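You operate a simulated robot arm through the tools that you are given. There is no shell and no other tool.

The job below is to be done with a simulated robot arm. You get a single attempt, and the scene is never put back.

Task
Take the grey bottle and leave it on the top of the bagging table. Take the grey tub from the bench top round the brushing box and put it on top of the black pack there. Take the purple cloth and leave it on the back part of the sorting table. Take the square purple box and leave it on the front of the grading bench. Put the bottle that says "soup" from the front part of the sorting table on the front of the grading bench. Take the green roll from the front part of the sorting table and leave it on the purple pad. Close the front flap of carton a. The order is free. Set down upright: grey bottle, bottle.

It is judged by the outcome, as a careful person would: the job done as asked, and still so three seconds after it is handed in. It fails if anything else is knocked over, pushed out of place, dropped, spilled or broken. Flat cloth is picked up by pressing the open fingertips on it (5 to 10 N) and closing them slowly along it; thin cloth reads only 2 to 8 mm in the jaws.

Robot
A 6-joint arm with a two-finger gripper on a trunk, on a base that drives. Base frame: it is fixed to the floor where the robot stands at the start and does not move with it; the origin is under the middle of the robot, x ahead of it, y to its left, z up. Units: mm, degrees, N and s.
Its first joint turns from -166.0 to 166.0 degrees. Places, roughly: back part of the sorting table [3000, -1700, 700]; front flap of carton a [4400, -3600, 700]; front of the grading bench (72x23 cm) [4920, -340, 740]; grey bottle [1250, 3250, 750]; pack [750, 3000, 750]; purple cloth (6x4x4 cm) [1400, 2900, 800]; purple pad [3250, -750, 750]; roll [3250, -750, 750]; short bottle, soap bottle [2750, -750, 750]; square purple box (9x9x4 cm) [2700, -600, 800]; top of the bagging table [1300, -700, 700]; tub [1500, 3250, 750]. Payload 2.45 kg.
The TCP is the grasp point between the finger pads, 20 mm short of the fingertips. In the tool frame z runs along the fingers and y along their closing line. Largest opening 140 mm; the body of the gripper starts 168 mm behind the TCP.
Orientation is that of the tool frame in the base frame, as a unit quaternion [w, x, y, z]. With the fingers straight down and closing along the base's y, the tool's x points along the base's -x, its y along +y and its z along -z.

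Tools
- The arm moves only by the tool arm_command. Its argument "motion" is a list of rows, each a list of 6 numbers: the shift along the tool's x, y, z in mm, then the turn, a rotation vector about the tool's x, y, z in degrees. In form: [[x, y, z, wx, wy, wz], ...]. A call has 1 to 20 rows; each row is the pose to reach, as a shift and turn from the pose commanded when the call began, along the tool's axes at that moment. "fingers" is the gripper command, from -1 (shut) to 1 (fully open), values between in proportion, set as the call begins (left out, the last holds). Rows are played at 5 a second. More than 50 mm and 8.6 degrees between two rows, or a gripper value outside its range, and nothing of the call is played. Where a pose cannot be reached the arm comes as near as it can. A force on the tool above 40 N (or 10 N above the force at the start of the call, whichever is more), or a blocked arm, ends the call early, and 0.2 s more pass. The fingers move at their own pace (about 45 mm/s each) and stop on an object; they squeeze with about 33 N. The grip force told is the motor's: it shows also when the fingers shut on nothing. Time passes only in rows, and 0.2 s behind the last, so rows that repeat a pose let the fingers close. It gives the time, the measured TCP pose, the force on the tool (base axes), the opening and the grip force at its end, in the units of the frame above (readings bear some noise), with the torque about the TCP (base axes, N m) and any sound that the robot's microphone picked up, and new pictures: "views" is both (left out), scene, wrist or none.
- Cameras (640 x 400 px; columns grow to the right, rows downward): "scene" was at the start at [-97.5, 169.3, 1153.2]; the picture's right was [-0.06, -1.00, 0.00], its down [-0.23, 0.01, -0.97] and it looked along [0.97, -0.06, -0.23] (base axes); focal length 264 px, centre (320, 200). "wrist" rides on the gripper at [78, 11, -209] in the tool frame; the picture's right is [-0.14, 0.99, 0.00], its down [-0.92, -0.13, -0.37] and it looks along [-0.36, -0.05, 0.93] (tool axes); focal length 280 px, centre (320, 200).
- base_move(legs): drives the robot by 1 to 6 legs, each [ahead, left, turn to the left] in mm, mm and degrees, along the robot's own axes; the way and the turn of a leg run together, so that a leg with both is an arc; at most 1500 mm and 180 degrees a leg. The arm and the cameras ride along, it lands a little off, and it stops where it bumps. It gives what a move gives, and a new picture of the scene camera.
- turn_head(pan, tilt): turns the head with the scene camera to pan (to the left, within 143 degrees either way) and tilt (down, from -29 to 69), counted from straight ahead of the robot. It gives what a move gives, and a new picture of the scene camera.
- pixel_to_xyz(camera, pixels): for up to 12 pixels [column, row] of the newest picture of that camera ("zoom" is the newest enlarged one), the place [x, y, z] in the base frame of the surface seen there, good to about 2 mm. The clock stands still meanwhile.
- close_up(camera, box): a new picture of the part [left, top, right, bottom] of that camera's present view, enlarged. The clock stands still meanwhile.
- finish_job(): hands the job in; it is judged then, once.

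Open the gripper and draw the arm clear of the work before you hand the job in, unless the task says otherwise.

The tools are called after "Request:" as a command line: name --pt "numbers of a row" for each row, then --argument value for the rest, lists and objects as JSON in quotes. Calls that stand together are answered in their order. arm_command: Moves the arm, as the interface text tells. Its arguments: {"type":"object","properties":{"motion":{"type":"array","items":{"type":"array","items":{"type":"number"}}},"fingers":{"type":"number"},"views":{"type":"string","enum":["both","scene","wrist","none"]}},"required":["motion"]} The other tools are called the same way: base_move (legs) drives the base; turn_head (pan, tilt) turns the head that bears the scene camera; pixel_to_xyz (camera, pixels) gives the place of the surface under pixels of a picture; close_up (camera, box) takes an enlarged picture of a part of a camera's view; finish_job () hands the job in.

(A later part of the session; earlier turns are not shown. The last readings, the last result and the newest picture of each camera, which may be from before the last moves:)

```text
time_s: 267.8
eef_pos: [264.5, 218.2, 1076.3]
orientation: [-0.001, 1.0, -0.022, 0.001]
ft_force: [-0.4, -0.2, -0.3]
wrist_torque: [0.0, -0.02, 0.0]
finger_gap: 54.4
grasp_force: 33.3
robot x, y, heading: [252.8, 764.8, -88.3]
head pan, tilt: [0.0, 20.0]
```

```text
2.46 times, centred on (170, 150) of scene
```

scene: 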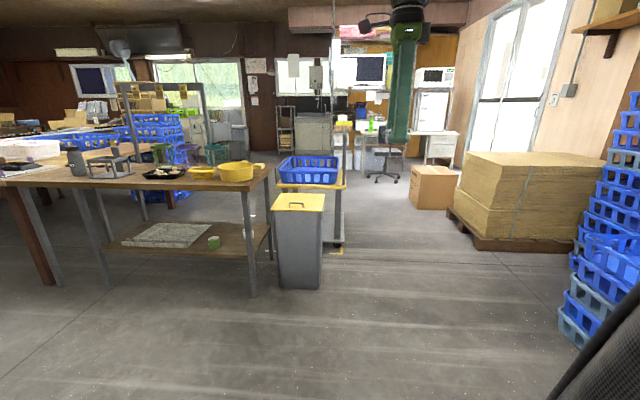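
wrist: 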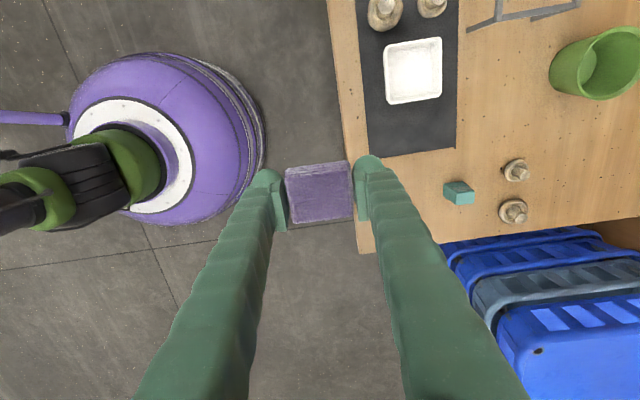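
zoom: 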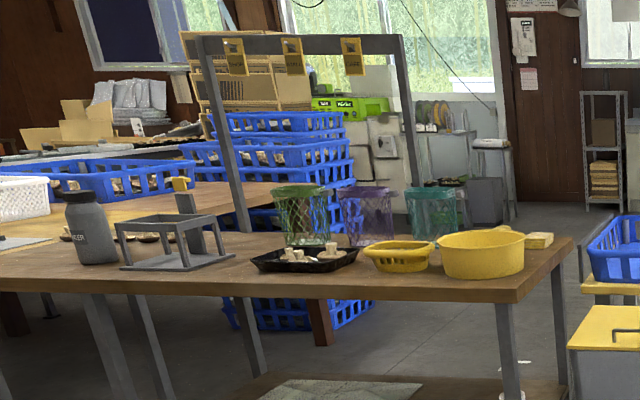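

The aisle is clear for x≈-170. I drive down it to y≈-1900 and look left.

Request:
base_move --legs '[[0, 0, -1.7], [0, -420, 0], [1450, 0, 0]]'

Request:
base_move --legs '[[1150, 0, 0]]'

Request:
turn_head --pan 70 --tilt 20

```text
time_s: 277.6
eef_pos: [-172.5, -1220.4, 1076.1]
orientation: [0.0, 0.999, -0.038, -0.001]
ft_force: [0.0, 0.5, -1.4]
wrist_torque: [0.0, -0.03, -0.02]
finger_gap: 54.3
grasp_force: 33.0
robot x, y, heading: [-170.4, -677.9, -90.1]
head pan, tilt: [0.0, 20.0]
```

scene: 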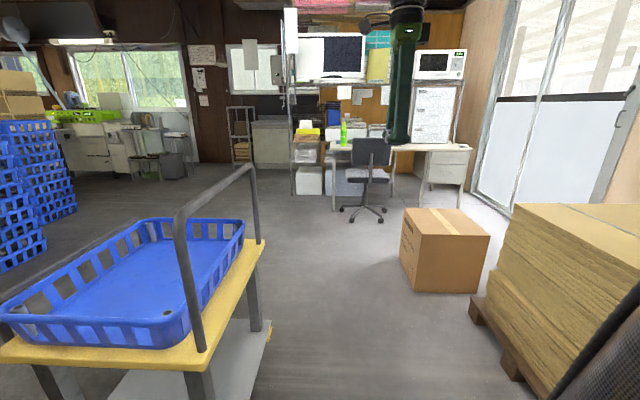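

```text
time_s: 283.4
eef_pos: [-134.3, -2373.5, 1076.1]
orientation: [0.0, 1.0, -0.021, 0.0]
ft_force: [0.0, 0.5, -0.1]
wrist_torque: [-0.03, 0.0, -0.04]
finger_gap: 54.5
grasp_force: 32.7
robot x, y, heading: [-148.3, -1827.6, -88.1]
head pan, tilt: [0.0, 20.0]
```

scene: 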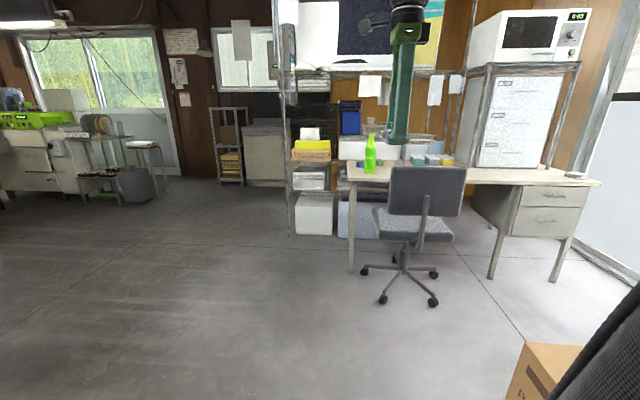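

```text
time_s: 284.9
eef_pos: [-133.6, -2373.1, 1076.3]
orientation: [0.001, 1.0, -0.02, 0.0]
ft_force: [0.0, 0.1, -1.0]
wrist_torque: [0.0, 0.0, 0.01]
finger_gap: 54.4
grasp_force: 32.4
robot x, y, heading: [-147.7, -1827.9, -88.0]
head pan, tilt: [70.0, 20.0]
```

scene: 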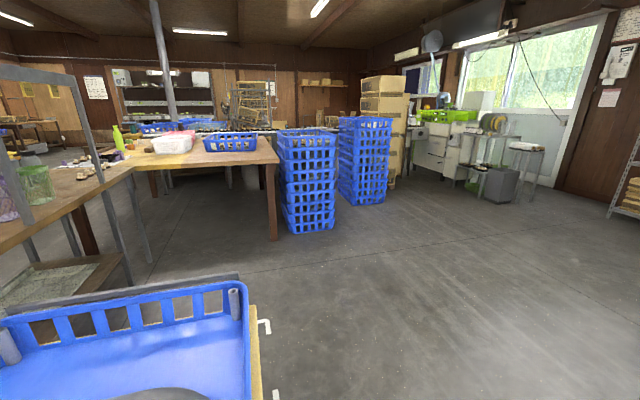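

I can see the sorting table's back corner at (270,160) and crate stacks behind it. I measure.

Request:
pixel_to_xyz --camera "scene" --pixels '[[272, 158], [240, 158], [170, 162], [135, 166], [273, 238], [310, 230], [365, 205], [390, 180], [245, 135], [250, 300], [230, 148], [340, 200]]'

Request:
close_up --camera "scene" --box '[120, 60, 440, 260]'

```text
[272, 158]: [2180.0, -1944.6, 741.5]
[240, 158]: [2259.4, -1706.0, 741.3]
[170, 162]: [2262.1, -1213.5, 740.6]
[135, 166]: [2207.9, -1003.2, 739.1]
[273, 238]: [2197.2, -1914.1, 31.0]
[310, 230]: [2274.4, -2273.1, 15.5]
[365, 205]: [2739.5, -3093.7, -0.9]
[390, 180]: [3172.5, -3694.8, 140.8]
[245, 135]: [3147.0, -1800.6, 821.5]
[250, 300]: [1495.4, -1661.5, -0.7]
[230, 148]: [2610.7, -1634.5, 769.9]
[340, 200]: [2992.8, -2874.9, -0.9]
```

```text
2.00 times, centred on (280, 160) of scene
```

zoom: 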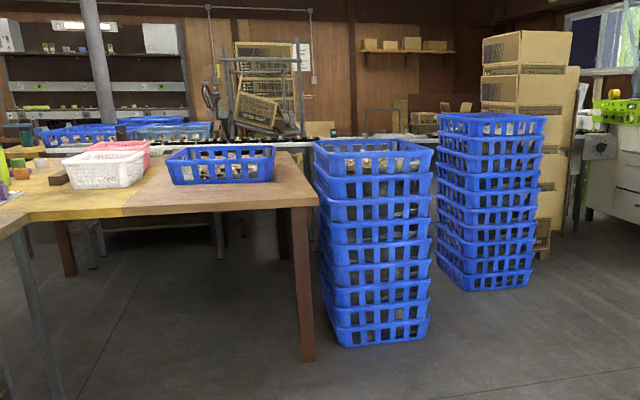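

I measure the trolley's near edge and handle so I can pass behind it.

Request:
pixel_to_xyz --camera "scene" --pixels '[[252, 360], [245, 290], [150, 290], [120, 280], [70, 200], [60, 75], [30, 330]]'

Request:
turn_head --pan 120 --tilt 25

```text
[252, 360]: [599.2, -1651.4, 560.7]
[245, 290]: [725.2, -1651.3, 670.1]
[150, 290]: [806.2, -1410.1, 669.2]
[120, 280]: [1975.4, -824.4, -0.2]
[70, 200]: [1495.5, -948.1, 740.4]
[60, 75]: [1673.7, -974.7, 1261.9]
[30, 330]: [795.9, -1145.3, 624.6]
```

```text
time_s: 286.0
eef_pos: [-134.5, -2373.9, 1076.8]
orientation: [0.0, 1.0, -0.021, 0.001]
ft_force: [-0.1, 0.3, -0.4]
wrist_torque: [0.04, 0.01, -0.02]
finger_gap: 54.6
grasp_force: 32.9
robot x, y, heading: [-147.8, -1828.7, -88.3]
head pan, tilt: [120.0, 25.0]
```

scene: 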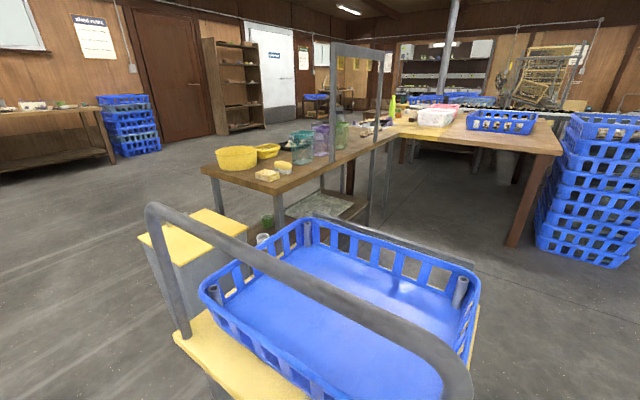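

The trolley occupies x≈300–810, y≈-1130…-1650. I pass behind it at y≈-2280, then come up to the table's end at y≈-1730.

Request:
base_move --legs '[[430, 0, 0], [0, 0, 88.2], [1450, 0, 0]]'

Request:
turn_head --pan 20 --tilt 25

```text
time_s: 299.2
eef_pos: [1856.1, -2213.8, 1075.9]
orientation: [0.0, 0.726, 0.687, 0.0]
ft_force: [0.8, 0.8, 0.0]
wrist_torque: [0.0, 0.03, -0.01]
finger_gap: 54.2
grasp_force: 33.0
robot x, y, heading: [1307.4, -2222.1, 1.0]
head pan, tilt: [120.0, 25.0]
```

scene: 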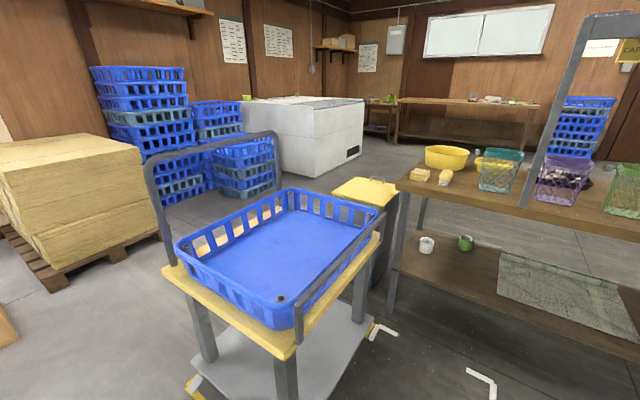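

```text
time_s: 300.9
eef_pos: [1856.3, -2213.5, 1075.8]
orientation: [0.0, 0.727, 0.687, 0.0]
ft_force: [-0.5, -0.1, -0.2]
wrist_torque: [0.02, -0.01, 0.06]
finger_gap: 54.3
grasp_force: 33.0
robot x, y, heading: [1311.9, -2222.5, 1.2]
head pan, tilt: [20.0, 25.0]
```

scene: 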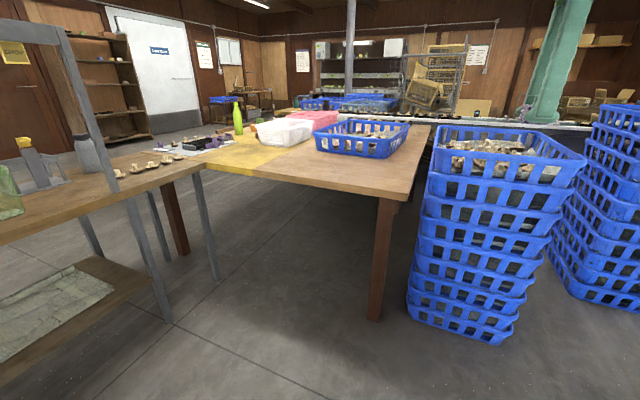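

Free floor ahead of the table's end. I move left 480 and forward 330, then look.

Request:
base_move --legs '[[0, 490, -1], [340, 0, 0]]'

Request:
turn_head --pan 0 --tilt 30

Request:
arm_command --pt "0 0 0 0 0 0" --views "wrist"

Request:
pixel_to_xyz --camera "scene" --pixels '[[320, 170], [320, 150], [320, 190], [250, 170], [380, 170], [360, 150], [400, 150], [420, 180]]'

```text
time_s: 305.6
eef_pos: [2186.1, -1727.1, 1076.3]
orientation: [0.0, 0.728, 0.686, 0.0]
ft_force: [0.0, -0.2, 0.6]
wrist_torque: [0.0, 0.02, 0.0]
finger_gap: 54.6
grasp_force: 33.4
robot x, y, heading: [1638.6, -1733.1, 1.1]
head pan, tilt: [20.0, 25.0]
```

scene: 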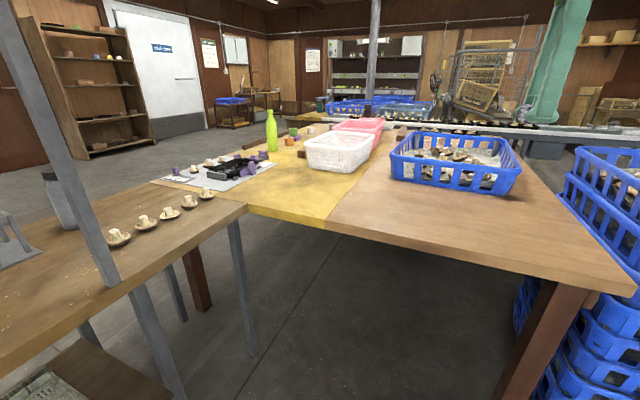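

```text
time_s: 306.4
eef_pos: [2183.8, -1726.8, 1076.3]
orientation: [0.0, 0.728, 0.685, 0.0]
ft_force: [-0.2, -0.1, -1.1]
wrist_torque: [0.03, 0.01, 0.0]
finger_gap: 54.7
grasp_force: 33.1
robot x, y, heading: [1638.4, -1730.5, 0.7]
head pan, tilt: [0.0, 30.0]
```

scene: 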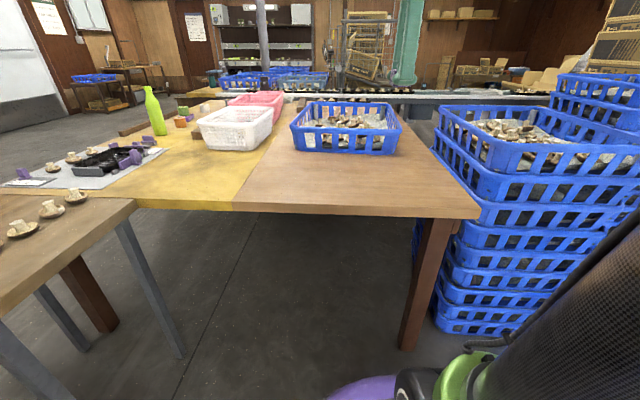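

```text
time_s: 306.9
eef_pos: [2184.4, -1727.5, 1075.2]
orientation: [0.0, 0.728, 0.686, 0.0]
ft_force: [0.1, -1.1, -0.3]
wrist_torque: [0.0, 0.01, -0.01]
finger_gap: 54.8
grasp_force: 32.6
robot x, y, heading: [1638.9, -1731.8, 1.0]
head pan, tilt: [0.0, 30.0]
```

wrist: 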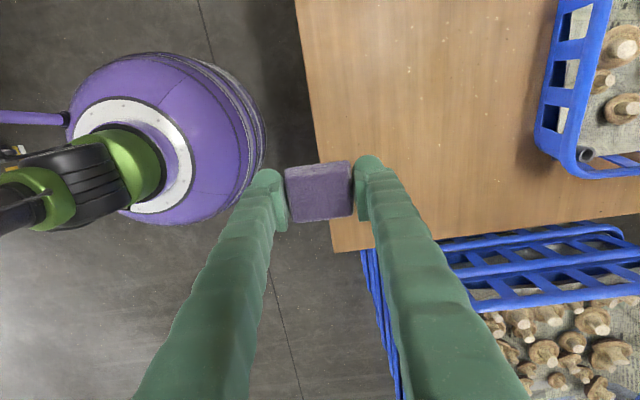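

```text
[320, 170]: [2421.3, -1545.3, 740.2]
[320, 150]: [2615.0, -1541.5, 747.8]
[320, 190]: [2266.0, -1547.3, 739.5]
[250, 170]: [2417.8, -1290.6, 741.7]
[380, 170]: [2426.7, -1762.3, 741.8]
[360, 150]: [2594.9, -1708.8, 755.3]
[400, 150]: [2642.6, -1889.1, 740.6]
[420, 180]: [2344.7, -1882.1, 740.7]
```

Free brown area of the table's back between its end (x≈2190) and the crate (x≈2590). I carry the cloth over (2460,-1700) and lower to ~15 mm above.

Request:
arm_command --pt "7 45 0 0 0 0" --pt "14 90 0 0 0 0" --pt "21 135 0 0 0 0" --pt "28 180 0 0 0 0" --pt "35 225 0 0 0 0" --pt "43 273 0 0 0 0" --pt "43 273 45 0 0 0" --pt "43 273 90 0 0 0" --pt "43 273 135 0 0 0" --pt "43 273 180 0 0 0" --pt "43 273 225 0 0 0" --pt "43 273 270 0 0 0" --pt "43 273 296 0 0 0" --pt "43 273 296 0 0 0"

```text
time_s: 309.9
eef_pos: [2461.6, -1701.2, 778.3]
orientation: [0.0, 0.728, 0.686, 0.0]
ft_force: [0.3, 0.8, -0.3]
wrist_torque: [-0.01, 0.01, 0.01]
finger_gap: 54.5
grasp_force: 32.7
robot x, y, heading: [1640.6, -1728.0, 0.8]
head pan, tilt: [0.0, 30.0]
```

scene: 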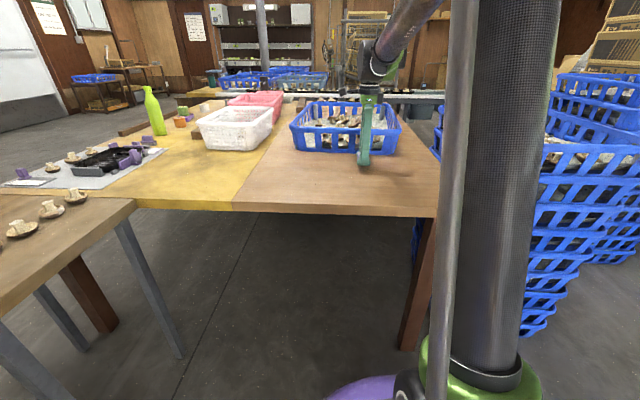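
wrist: 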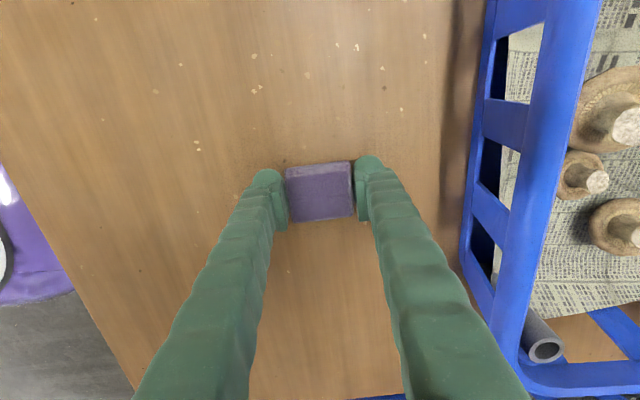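

Clear of the crate. Lowering in small steps.

Request:
arm_command --pt "0 0 6 0 0 0" --pt "0 0 11 0 0 0" --pt "0 0 11 0 0 0" --views "none"

Request:
arm_command --pt "0 0 1.5 0 0 0" --pt "0 0 1.5 0 0 0" --views "none"

Request:
arm_command --pt "0 0 1 0 0 0" --pt "0 0 1 0 0 0" --views "none"

```text
time_s: 310.6
eef_pos: [2461.1, -1699.9, 768.0]
orientation: [0.0, 0.728, 0.685, 0.0]
ft_force: [-0.3, -0.1, -0.5]
wrist_torque: [0.02, -0.01, 0.01]
finger_gap: 54.5
grasp_force: 33.4
robot x, y, heading: [1638.7, -1728.3, 1.0]
head pan, tilt: [0.0, 30.0]
```

```text
time_s: 311.2
eef_pos: [2461.0, -1700.6, 767.2]
orientation: [0.001, 0.728, 0.686, 0.0]
ft_force: [0.7, -0.4, -0.4]
wrist_torque: [0.0, -0.02, -0.02]
finger_gap: 54.7
grasp_force: 33.0
robot x, y, heading: [1639.9, -1733.9, 0.7]
head pan, tilt: [0.0, 30.0]
```

```text
time_s: 311.9
eef_pos: [2462.0, -1701.0, 767.0]
orientation: [0.0, 0.728, 0.686, 0.0]
ft_force: [-0.1, -0.7, 0.0]
wrist_torque: [0.0, -0.01, 0.04]
finger_gap: 54.5
grasp_force: 32.8
robot x, y, heading: [1640.8, -1733.6, 0.9]
head pan, tilt: [0.0, 30.0]
```

Another two millimetres down with force checks.

Request:
arm_command --pt "0 0 1.3 0 0 0" --pt "0 0 1.3 0 0 0" --views "none"

Request:
arm_command --pt "0 0 1.2 0 0 0" --pt "0 0 1.2 0 0 0" --views "wrist"

Request:
close_up --camera "scene" --box '[320, 110, 416, 170]'

```text
time_s: 312.4
eef_pos: [2460.5, -1700.0, 766.1]
orientation: [0.0, 0.727, 0.686, 0.0]
ft_force: [-0.3, -0.1, 0.4]
wrist_torque: [0.01, -0.01, 0.01]
finger_gap: 54.6
grasp_force: 33.5
robot x, y, heading: [1638.6, -1733.4, 1.0]
head pan, tilt: [0.0, 30.0]
```

```text
time_s: 313.1
eef_pos: [2460.2, -1699.7, 763.8]
orientation: [0.0, 0.728, 0.686, 0.0]
ft_force: [0.2, -0.5, -0.4]
wrist_torque: [-0.02, 0.01, 0.04]
finger_gap: 54.4
grasp_force: 33.4
robot x, y, heading: [1640.6, -1732.5, 1.1]
head pan, tilt: [0.0, 30.0]
```

wrist: 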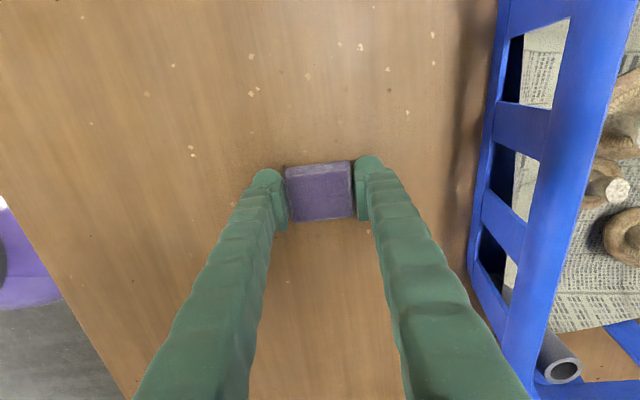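

```text
6.67 times, centred on (368, 140) of scene
```

zoom: 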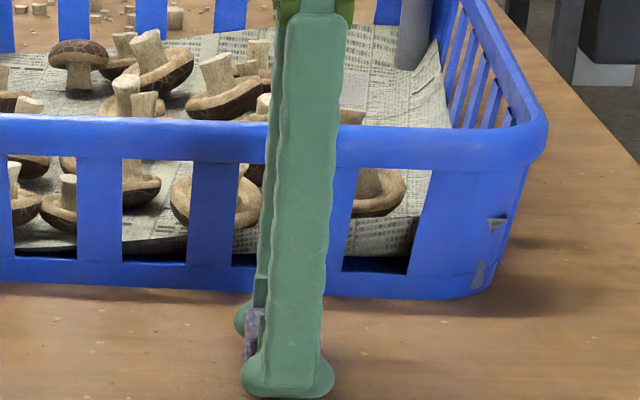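

Very close to the surface (tips ≈743). One more millimetre, then release.

Request:
arm_command --pt "0 0 1 0 0 0" --pt "0 0 1 0 0 0" --views "none"

Request:
arm_command --pt "0 0 0 0 0 0" --pt "0 0 0 0 0 0" --pt "0 0 0 0 0 0" --pt "0 0 0 0 0 0" --fingers 0.4 --views "wrist"

Request:
arm_command --pt "0 0 -30 0 0 0" --pt "0 0 -75 0 0 0" --pt "0 0 -120 0 0 0" --pt "0 0 -165 0 0 0" --pt "0 0 -210 0 0 0" --pt "0 0 -255 0 0 0" --pt "0 0 -300 0 0 0" --pt "0 -45 -310 0 0 0" --pt "0 -90 -310 0 0 0" --pt "0 -135 -310 0 0 0" --pt "0 -180 -310 0 0 0" --pt "0 -225 -310 0 0 0" --pt "0 -270 -310 0 0 0"

Request:
close_up --camera "scene" --box '[300, 110, 428, 190]'

```text
time_s: 313.6
eef_pos: [2460.9, -1700.1, 762.7]
orientation: [0.0, 0.728, 0.686, 0.001]
ft_force: [1.1, 1.1, 6.5]
wrist_torque: [0.02, 0.05, 0.03]
finger_gap: 54.6
grasp_force: 33.5
robot x, y, heading: [1636.9, -1731.7, 0.9]
head pan, tilt: [0.0, 30.0]
```

```text
time_s: 314.6
eef_pos: [2461.2, -1699.9, 762.9]
orientation: [0.001, 0.727, 0.686, -0.001]
ft_force: [-1.4, 0.2, 0.0]
wrist_torque: [-0.04, 0.02, -0.01]
finger_gap: 98.0
grasp_force: 0.1
robot x, y, heading: [1638.7, -1731.9, 1.1]
head pan, tilt: [0.0, 30.0]
```

wrist: 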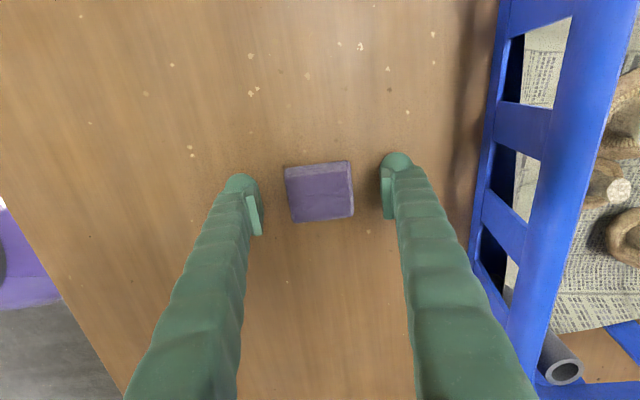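

```text
time_s: 317.4
eef_pos: [2193.1, -1682.8, 1072.6]
orientation: [0.0, 0.727, 0.687, 0.0]
ft_force: [0.4, -0.3, 0.4]
wrist_torque: [-0.01, 0.09, -0.01]
finger_gap: 98.1
grasp_force: 0.1
robot x, y, heading: [1638.1, -1732.7, 1.0]
head pan, tilt: [0.0, 30.0]
```

scene: 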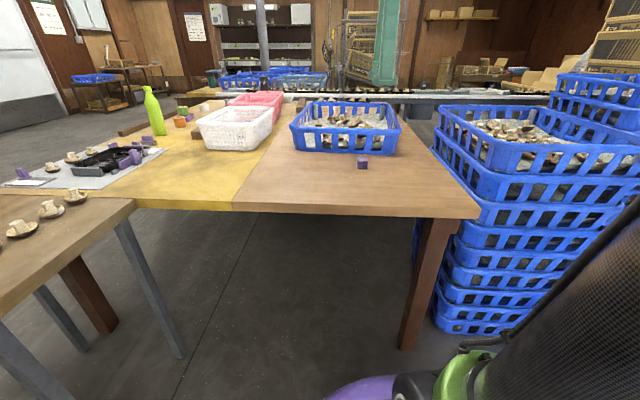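
wrist: 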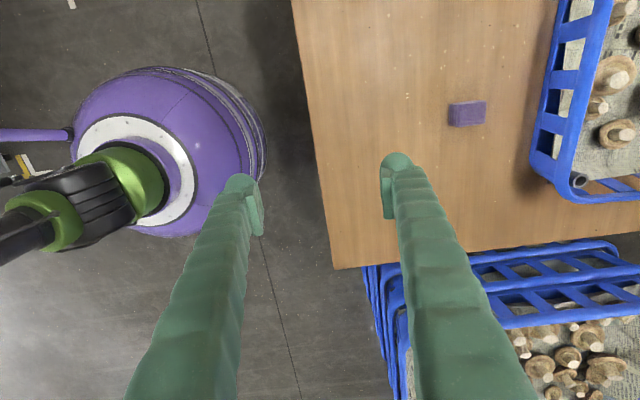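

```text
5.00 times, centred on (364, 150) of scene
```

zoom: 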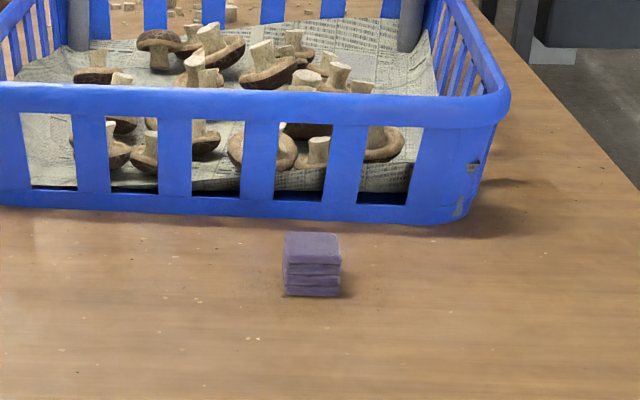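

The cloth rests on the back of the sorting table. Next carton a, near (4400,-3600): I back off, move right and look in that direction.

Request:
base_move --legs '[[-350, 0, 0], [0, -600, 0]]'

Request:
turn_head --pan -25 --tilt 15

Request:
close_up --camera "scene" --box '[200, 60, 520, 260]'

```text
time_s: 322.7
eef_pos: [1854.8, -2298.8, 1073.5]
orientation: [0.0, 0.728, 0.685, 0.0]
ft_force: [-0.2, -0.3, -0.4]
wrist_torque: [0.0, 0.02, -0.04]
finger_gap: 98.0
grasp_force: 0.0
robot x, y, heading: [1299.8, -2348.1, 1.0]
head pan, tilt: [0.0, 30.0]
```

scene: 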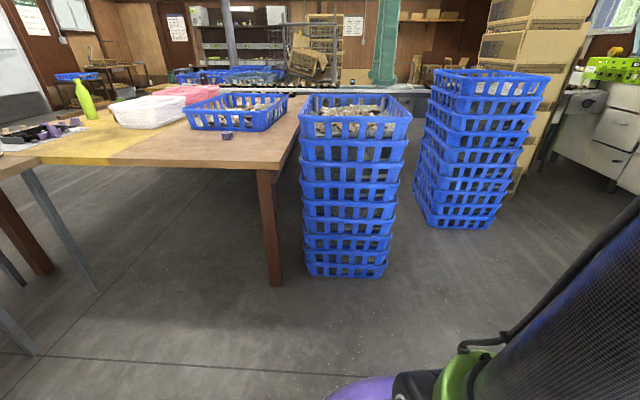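

```text
time_s: 323.6
eef_pos: [1854.3, -2296.8, 1074.1]
orientation: [0.001, 0.728, 0.686, -0.001]
ft_force: [0.5, -0.3, 0.2]
wrist_torque: [0.01, 0.01, -0.02]
finger_gap: 97.8
grasp_force: 0.0
robot x, y, heading: [1303.0, -2346.7, 0.9]
head pan, tilt: [-25.0, 15.0]
```

scene: 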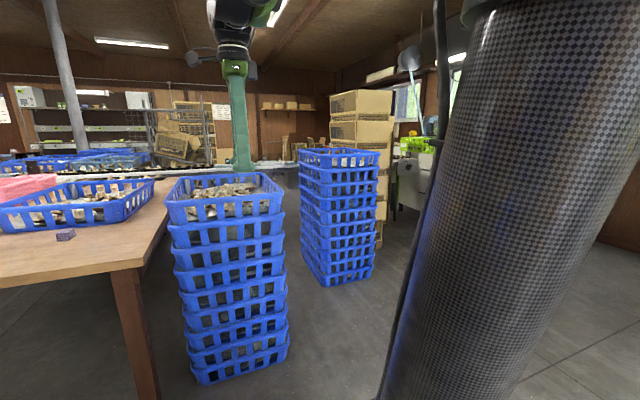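

```text
2.00 times, centred on (360, 160) of scene
```

zoom: 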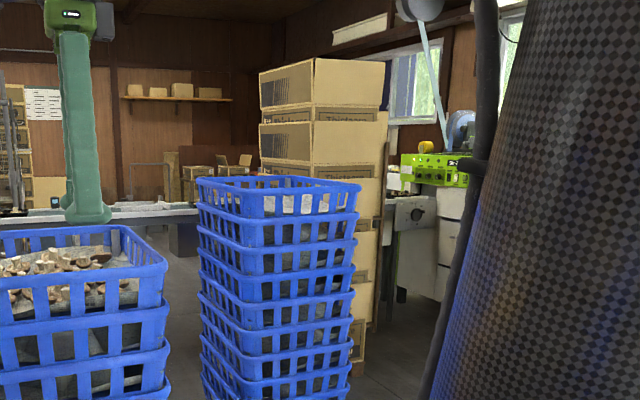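

I measure the bases of the stacks and floor points to plan the passage.

Request:
pixel_to_xyz --camera "scene" --pixels '[[198, 382], [287, 345], [322, 285], [373, 270], [303, 245], [290, 260], [380, 245], [270, 175], [250, 172], [300, 155], [390, 215], [290, 225]]'

Request:
close_up --camera "scene" --box '[240, 130, 336, 190]'

```text
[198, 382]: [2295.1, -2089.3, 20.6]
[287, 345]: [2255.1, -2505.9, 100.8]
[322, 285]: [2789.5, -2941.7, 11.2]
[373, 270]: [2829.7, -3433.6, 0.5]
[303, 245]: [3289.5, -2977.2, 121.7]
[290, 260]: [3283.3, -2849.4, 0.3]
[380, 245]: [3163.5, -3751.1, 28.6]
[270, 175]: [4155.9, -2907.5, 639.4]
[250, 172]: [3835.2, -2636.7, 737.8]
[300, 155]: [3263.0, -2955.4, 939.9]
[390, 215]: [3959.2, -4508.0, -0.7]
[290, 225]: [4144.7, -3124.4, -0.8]
```

```text
6.67 times, centred on (288, 160) of scene
```

zoom: 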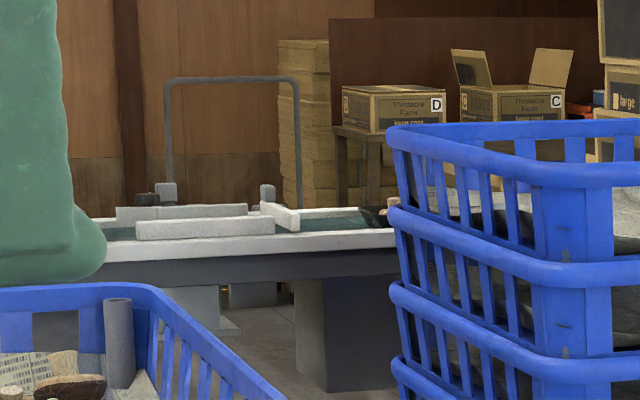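

Cartons C and D are visible on a bench behind the conveyor, so A should be there as well. The gap between the crate stacks is too narrow; I try going round their right side.

Request:
base_move --legs '[[0, -1450, 0]]'

Request:
turn_head --pan 0 --tilt 18

```text
time_s: 330.9
eef_pos: [1869.2, -3761.5, 1072.2]
orientation: [-0.001, 0.734, 0.68, 0.0]
ft_force: [0.0, -0.9, -0.5]
wrist_torque: [0.04, 0.02, -0.01]
finger_gap: 98.0
grasp_force: 0.1
robot x, y, heading: [1316.2, -3801.3, 0.5]
head pan, tilt: [-25.0, 15.0]
```

scene: 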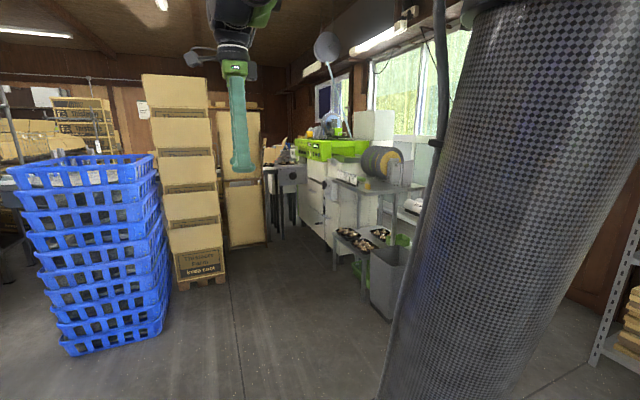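

```text
time_s: 331.7
eef_pos: [1867.9, -3761.3, 1074.1]
orientation: [0.0, 0.733, 0.68, 0.0]
ft_force: [-0.1, 0.4, 0.3]
wrist_torque: [0.03, 0.0, -0.01]
finger_gap: 98.0
grasp_force: 0.0
robot x, y, heading: [1315.3, -3798.7, 0.2]
head pan, tilt: [0.0, 18.0]
```

scene: 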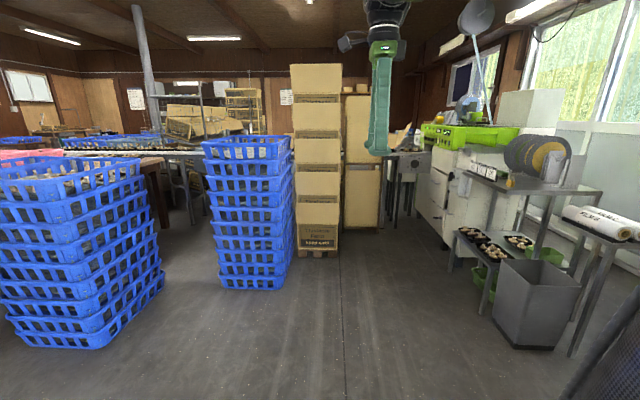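

I zoom and measure the area right of the carton columns.

Request:
close_up --camera "scene" --box '[280, 100, 480, 260]'

Request:
pixel_to_xyz --camera "scene" --pixels '[[300, 256], [337, 258], [345, 228], [378, 228], [398, 215], [410, 150], [430, 200], [450, 270], [420, 235], [225, 285], [283, 285], [520, 345]]'

```text
2.50 times, centred on (380, 180) of scene
```

zoom: 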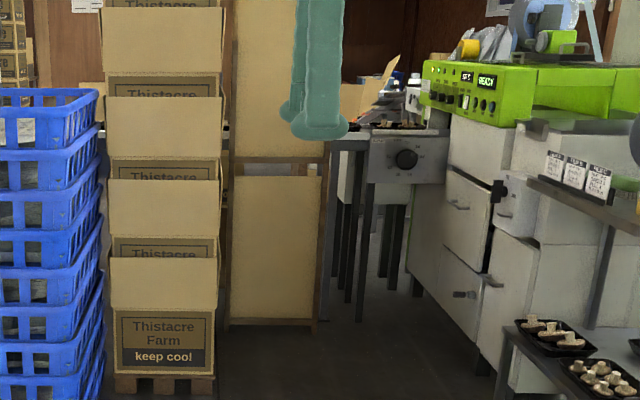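

```text
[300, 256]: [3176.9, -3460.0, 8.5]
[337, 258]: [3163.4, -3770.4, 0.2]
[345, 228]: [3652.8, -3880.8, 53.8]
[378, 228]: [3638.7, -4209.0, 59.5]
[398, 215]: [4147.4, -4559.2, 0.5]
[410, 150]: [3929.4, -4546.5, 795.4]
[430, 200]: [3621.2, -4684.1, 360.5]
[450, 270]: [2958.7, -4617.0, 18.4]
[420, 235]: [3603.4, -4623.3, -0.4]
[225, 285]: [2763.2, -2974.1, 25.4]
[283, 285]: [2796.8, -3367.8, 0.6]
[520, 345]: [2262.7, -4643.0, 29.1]
```

The passages right of the columns look too narrow. I go back to look straight along the lane between the two crate stacks.

Request:
base_move --legs '[[0, 1080, 0], [250, 0, 0]]'

Request:
turn_head --pan 0 --tilt 22

Request:
arm_command --pt "0 0 0 0 0 0" --views "wrist"

```text
time_s: 338.7
eef_pos: [2118.7, -2681.7, 1073.8]
orientation: [0.0, 0.733, 0.68, 0.0]
ft_force: [-0.4, 0.0, 0.9]
wrist_torque: [0.03, -0.01, 0.04]
finger_gap: 98.2
grasp_force: 0.1
robot x, y, heading: [1567.4, -2716.8, 0.0]
head pan, tilt: [0.0, 18.0]
```

scene: 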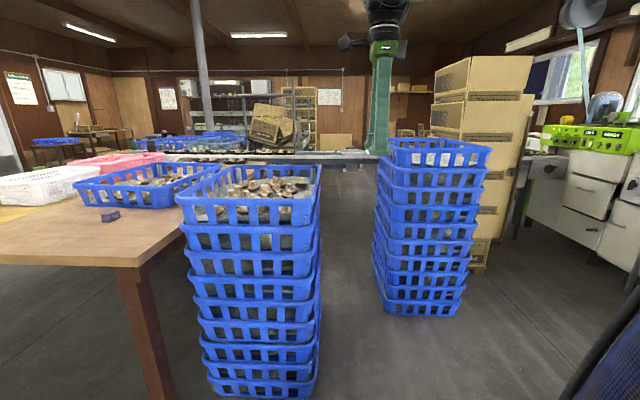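

```text
time_s: 339.4
eef_pos: [2118.3, -2682.0, 1074.3]
orientation: [0.0, 0.734, 0.679, 0.001]
ft_force: [-0.2, 0.0, 0.2]
wrist_torque: [0.01, 0.0, 0.03]
finger_gap: 98.1
grasp_force: 0.0
robot x, y, heading: [1565.4, -2720.4, -0.1]
head pan, tilt: [0.0, 22.0]
```

scene: 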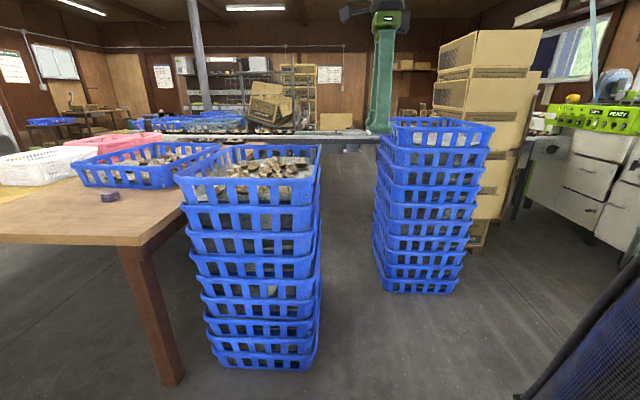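

```text
time_s: 339.8
eef_pos: [2117.9, -2680.7, 1073.6]
orientation: [0.0, 0.734, 0.679, 0.001]
ft_force: [0.0, -0.6, 0.8]
wrist_torque: [-0.01, -0.02, -0.01]
finger_gap: 98.1
grasp_force: 0.0
robot x, y, heading: [1563.7, -2719.0, -0.0]
head pan, tilt: [0.0, 22.0]
```

wrist: 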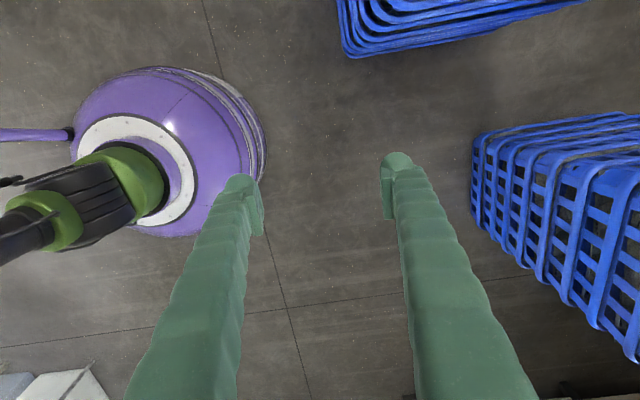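

I measure both stacks' facing sides (bottom and top) and my base's outline.

Request:
pixel_to_xyz --camera "scene" --pixels '[[314, 366], [318, 340], [320, 300], [319, 200], [320, 160], [384, 288], [376, 260], [374, 230], [376, 180], [380, 140], [322, 280], [321, 148]]'

Request:
pixel_to_xyz --camera "wrist" --pixels '[[262, 130], [266, 155], [160, 68], [180, 234], [80, 120], [90, 200], [345, 50], [480, 140], [475, 190], [580, 3], [350, 20], [255, 190]]'

```text
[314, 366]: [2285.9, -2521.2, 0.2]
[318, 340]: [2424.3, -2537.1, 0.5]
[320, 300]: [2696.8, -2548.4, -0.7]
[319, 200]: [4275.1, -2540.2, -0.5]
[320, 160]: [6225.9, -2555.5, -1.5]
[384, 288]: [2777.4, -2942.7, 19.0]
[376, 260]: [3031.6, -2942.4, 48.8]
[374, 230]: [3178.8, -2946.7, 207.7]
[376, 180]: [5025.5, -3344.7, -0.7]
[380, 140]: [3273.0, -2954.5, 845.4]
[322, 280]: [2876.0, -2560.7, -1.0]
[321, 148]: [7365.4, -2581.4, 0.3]
```

```text
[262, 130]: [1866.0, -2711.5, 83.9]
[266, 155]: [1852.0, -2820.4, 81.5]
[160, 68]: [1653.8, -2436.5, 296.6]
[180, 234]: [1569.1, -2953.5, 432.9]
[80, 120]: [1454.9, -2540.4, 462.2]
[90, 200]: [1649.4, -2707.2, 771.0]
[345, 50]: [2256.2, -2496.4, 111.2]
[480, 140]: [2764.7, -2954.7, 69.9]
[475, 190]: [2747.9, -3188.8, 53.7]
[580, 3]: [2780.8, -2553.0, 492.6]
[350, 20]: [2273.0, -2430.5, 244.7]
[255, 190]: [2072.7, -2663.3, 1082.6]
```

The lane (≈390 mm) is narrower than my base (≈600 mm). I zoom through the gap to see cartons A–D and the surroundings.

Request:
close_up --camera "scene" --box '[310, 100, 438, 180]'

Request:
pixel_to_xyz --camera "zoom" --pixels '[[100, 170], [250, 170], [40, 230], [330, 330], [450, 120], [480, 150], [560, 150], [60, 100], [200, 240], [380, 200]]'

```text
5.00 times, centred on (374, 140) of scene
```

zoom: 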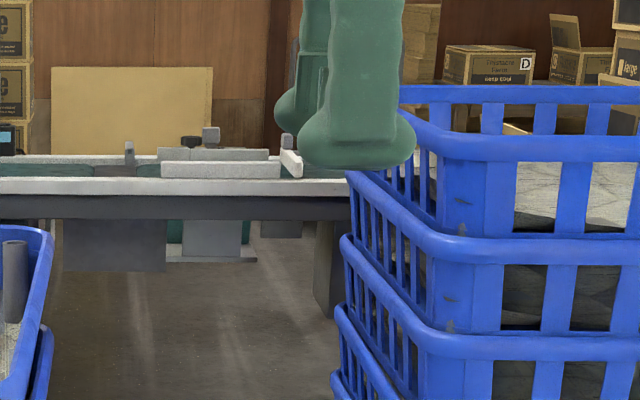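

```text
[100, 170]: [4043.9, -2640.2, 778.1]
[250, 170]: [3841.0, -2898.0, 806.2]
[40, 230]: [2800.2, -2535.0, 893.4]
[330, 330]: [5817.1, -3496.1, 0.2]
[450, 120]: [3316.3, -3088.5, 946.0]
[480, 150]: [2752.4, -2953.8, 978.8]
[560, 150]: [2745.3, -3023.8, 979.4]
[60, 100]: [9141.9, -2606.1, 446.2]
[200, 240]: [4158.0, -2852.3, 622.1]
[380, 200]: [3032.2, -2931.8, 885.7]
```

I get coordinates for cartons D and C seen above the stack.

Request:
close_up --camera "scene" --box '[390, 95, 454, 135]'

Request:
pixel_to_xyz --camera "zoom" --pixels '[[180, 110], [280, 110], [350, 130], [60, 100], [220, 200], [400, 60], [100, 60], [500, 120]]'

```text
10.00 times, centred on (422, 115) of scene
```

zoom: 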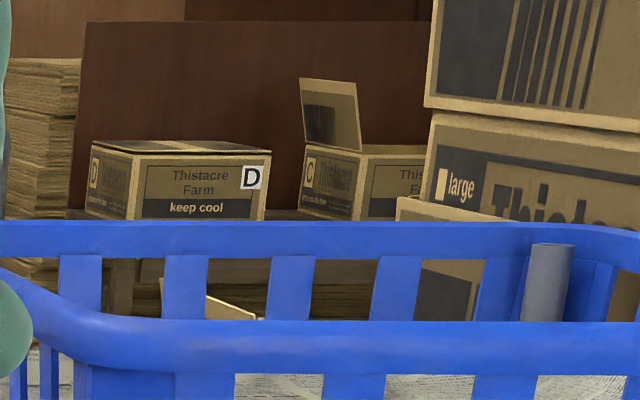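

```text
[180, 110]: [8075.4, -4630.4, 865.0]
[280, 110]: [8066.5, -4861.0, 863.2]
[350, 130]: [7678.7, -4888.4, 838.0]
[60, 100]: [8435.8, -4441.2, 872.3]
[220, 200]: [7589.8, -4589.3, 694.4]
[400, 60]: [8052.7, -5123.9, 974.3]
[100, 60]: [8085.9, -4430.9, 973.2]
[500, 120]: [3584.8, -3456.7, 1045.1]
```

Cartons C and D are far back in the room (x≈7600), so there is a way round the far side. I drive back out through the aisle and then along the front toward +x.

Request:
base_move --legs '[[-1450, 0, 0], [-270, 330, 0], [0, 0, 90]]'

Request:
base_move --legs '[[1450, 0, 0], [1480, 0, 0]]'

```text
time_s: 352.9
eef_pos: [-196.3, -1877.0, 1073.5]
orientation: [0.0, 0.042, 0.999, 0.0]
ft_force: [1.2, 0.1, -0.2]
wrist_torque: [0.02, -0.05, 0.0]
finger_gap: 98.1
grasp_force: 0.0
robot x, y, heading: [-164.9, -2426.6, 90.1]
head pan, tilt: [0.0, 22.0]
```

scene: 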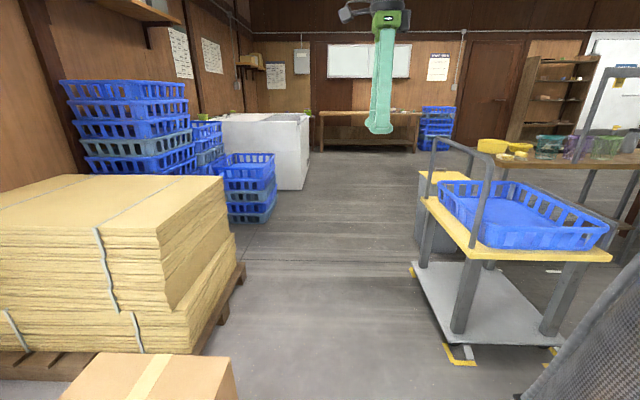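

```text
time_s: 367.0
eef_pos: [-112.5, 1034.7, 1073.9]
orientation: [0.0, 0.063, 0.998, 0.001]
ft_force: [-0.3, -0.1, -1.0]
wrist_torque: [-0.05, 0.02, 0.0]
finger_gap: 98.0
grasp_force: 0.0
robot x, y, heading: [-103.5, 479.6, 87.1]
head pan, tilt: [0.0, 22.0]
```

scene: 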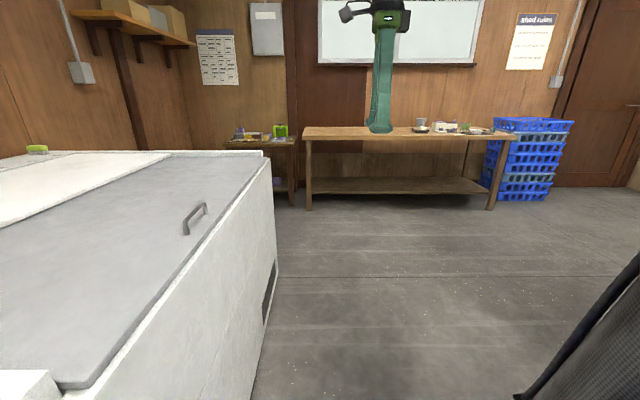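

I turn to heading 0 and drive along y≈700 toward +x.

Request:
base_move --legs '[[0, 0, -87], [1450, 250, 0], [1450, 0, 0], [1450, 0, 0]]'

Request:
turn_head --pan -10 --tilt 15

```text
time_s: 391.7
eef_pos: [4833.5, 804.6, 1073.8]
orientation: [0.001, 0.725, 0.688, 0.0]
ft_force: [-0.4, 0.0, -0.4]
wrist_torque: [0.01, -0.05, -0.01]
finger_gap: 97.8
grasp_force: 0.0
robot x, y, heading: [4280.0, 753.7, 1.5]
head pan, tilt: [0.0, 22.0]
```

scene: 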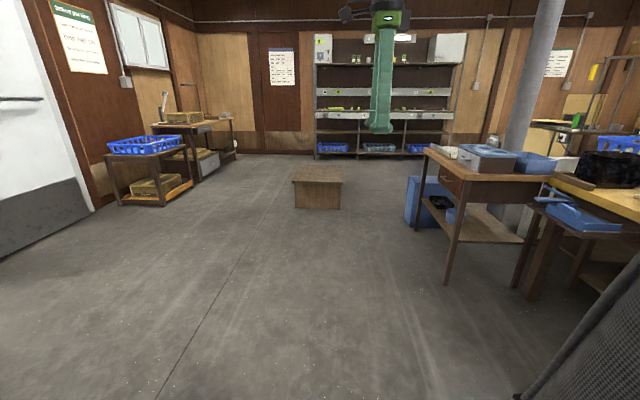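

```text
time_s: 392.4
eef_pos: [4833.2, 804.1, 1073.5]
orientation: [0.0, 0.726, 0.688, 0.001]
ft_force: [0.3, 0.0, -0.4]
wrist_torque: [-0.02, -0.03, -0.08]
finger_gap: 97.9
grasp_force: 0.1
robot x, y, heading: [4282.7, 752.7, 1.2]
head pan, tilt: [-10.0, 15.0]
```

scene: 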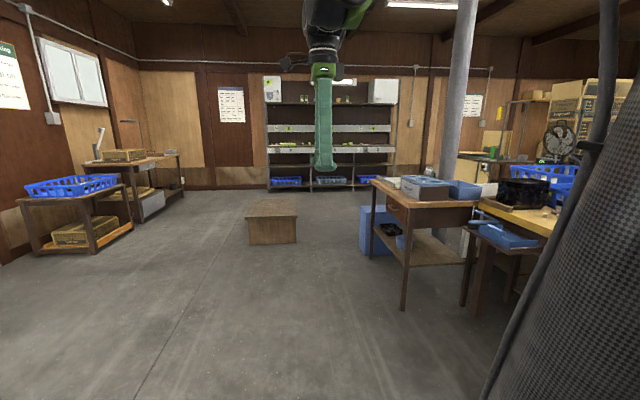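

I measure the desk, wooden box, shelf and pillar to plan the passage to the right rear.

Request:
pixel_to_xyz --camera "scene" --pixels '[[403, 305], [373, 255], [390, 255], [275, 243], [297, 210], [270, 190], [340, 190], [430, 215], [480, 150], [530, 130], [440, 170], [383, 190]]'

Request:
close_up --camera "scene" --box '[340, 80, 580, 230]'

```text
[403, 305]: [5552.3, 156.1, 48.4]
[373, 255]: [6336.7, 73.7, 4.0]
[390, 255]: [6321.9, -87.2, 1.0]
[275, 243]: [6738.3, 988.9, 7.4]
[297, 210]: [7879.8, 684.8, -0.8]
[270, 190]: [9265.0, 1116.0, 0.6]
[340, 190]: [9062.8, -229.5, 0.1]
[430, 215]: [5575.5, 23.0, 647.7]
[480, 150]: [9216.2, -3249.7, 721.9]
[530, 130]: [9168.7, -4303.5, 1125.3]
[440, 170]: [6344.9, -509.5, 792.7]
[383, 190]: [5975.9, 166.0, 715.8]
```

```text
2.67 times, centred on (460, 155) of scene
```

zoom: 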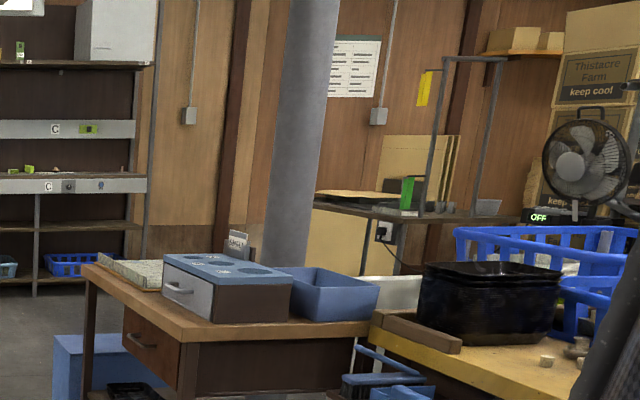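

The gap between the desk corner (6340,166) and the wooden box (corner ≈(6738,785)) is passable diagonally. I approach in short legs.

Request:
base_move --legs '[[1400, -130, -1.2]]'

Request:
turn_head --pan -5 --tilt 30

Request:
pixel_to_xyz --camera "scene" --pixels '[[200, 200], [300, 200], [400, 200], [450, 250], [500, 300]]'

```text
time_s: 399.4
eef_pos: [6234.1, 694.9, 1074.2]
orientation: [0.0, 0.728, 0.686, 0.0]
ft_force: [0.8, -0.5, -0.3]
wrist_torque: [0.03, 0.01, -0.04]
finger_gap: 98.1
grasp_force: 0.1
robot x, y, heading: [5682.3, 649.6, 0.9]
head pan, tilt: [-10.0, 15.0]
```

scene: 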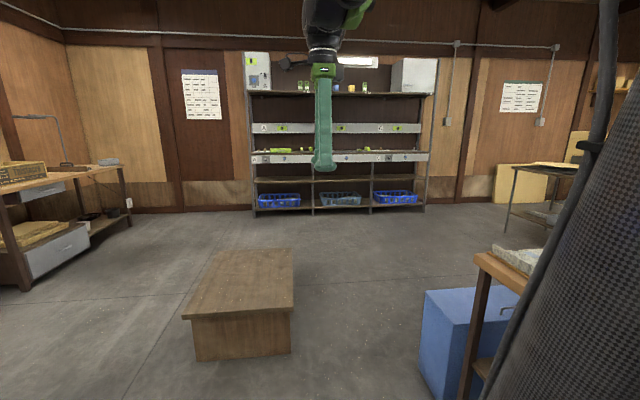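

```text
time_s: 400.2
eef_pos: [6234.1, 693.9, 1073.1]
orientation: [0.0, 0.729, 0.685, 0.0]
ft_force: [0.6, -0.5, -0.2]
wrist_torque: [0.01, -0.02, 0.01]
finger_gap: 98.1
grasp_force: 0.1
robot x, y, heading: [5682.5, 647.2, 1.1]
head pan, tilt: [-5.0, 30.0]
```

scene: 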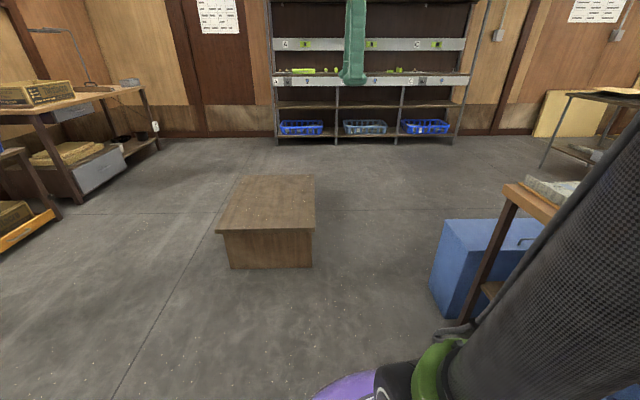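

```text
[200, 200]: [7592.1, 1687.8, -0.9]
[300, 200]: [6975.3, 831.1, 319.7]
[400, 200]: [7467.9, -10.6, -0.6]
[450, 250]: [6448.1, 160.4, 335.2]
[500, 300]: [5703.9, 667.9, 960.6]
```

I get the exact corners of the wooden box and blue bin.

Request:
pixel_to_xyz --camera "scene" --pixels '[[311, 264], [313, 236], [314, 185], [432, 288], [462, 316], [447, 223], [505, 186], [480, 300], [470, 140], [545, 160]]'

```text
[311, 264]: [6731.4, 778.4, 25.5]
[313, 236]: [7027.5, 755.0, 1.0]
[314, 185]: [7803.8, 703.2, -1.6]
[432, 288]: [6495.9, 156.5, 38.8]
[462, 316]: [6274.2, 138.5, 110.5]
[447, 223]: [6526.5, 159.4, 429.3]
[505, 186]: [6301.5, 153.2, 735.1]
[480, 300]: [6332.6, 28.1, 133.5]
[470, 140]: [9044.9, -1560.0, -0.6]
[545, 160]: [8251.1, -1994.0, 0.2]
```

That gap is tight (≈650 mm for a ≈600 mm base). I check the left side of the wooden box instead.

Request:
pixel_to_xyz --camera "scene" --pixels '[[230, 266], [217, 234], [160, 150], [125, 165], [82, 203], [55, 215], [5, 260], [240, 180]]'

```text
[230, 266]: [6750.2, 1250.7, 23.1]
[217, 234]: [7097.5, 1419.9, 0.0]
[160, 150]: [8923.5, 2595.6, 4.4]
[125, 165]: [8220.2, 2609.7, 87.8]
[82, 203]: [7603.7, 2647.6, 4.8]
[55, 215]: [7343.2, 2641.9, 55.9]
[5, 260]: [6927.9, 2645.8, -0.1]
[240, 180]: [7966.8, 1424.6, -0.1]
```

Left of the wooden box is a wide lane. I go round it at y≈1950 to x≈7900 and then look toward −y.

Request:
base_move --legs '[[200, 1280, -1], [1450, 0, 0], [500, 0, 0]]'

Request:
turn_head --pan -90 --tilt 18

```text
time_s: 416.1
eef_pos: [8385.1, 1865.2, 1073.2]
orientation: [0.001, 0.751, 0.66, 0.001]
ft_force: [-0.5, 0.0, 0.4]
wrist_torque: [0.0, 0.03, 0.01]
finger_gap: 98.3
grasp_force: 0.0
robot x, y, heading: [7833.0, 1855.8, -2.9]
head pan, tilt: [-5.0, 30.0]
```

scene: 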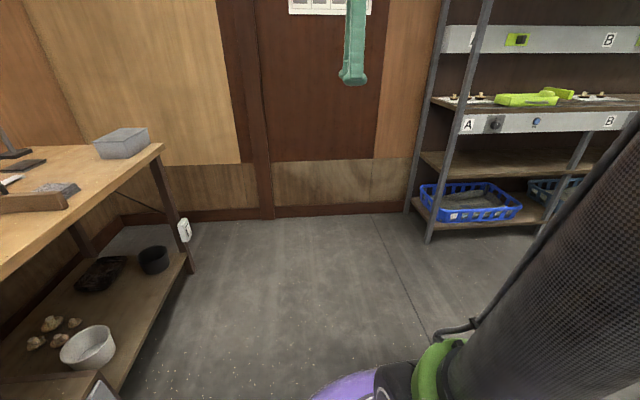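

```text
time_s: 417.7
eef_pos: [8385.2, 1864.8, 1072.5]
orientation: [0.001, 0.751, 0.661, 0.0]
ft_force: [0.3, -0.3, -0.4]
wrist_torque: [-0.02, 0.0, 0.0]
finger_gap: 98.2
grasp_force: 0.0
robot x, y, heading: [7837.1, 1857.0, -3.3]
head pan, tilt: [-90.0, 18.0]
```

scene: 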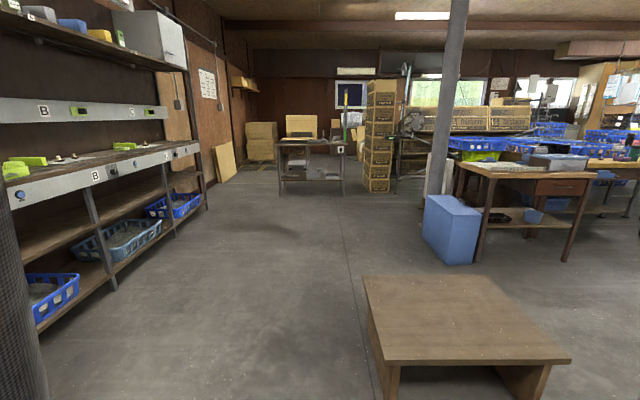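

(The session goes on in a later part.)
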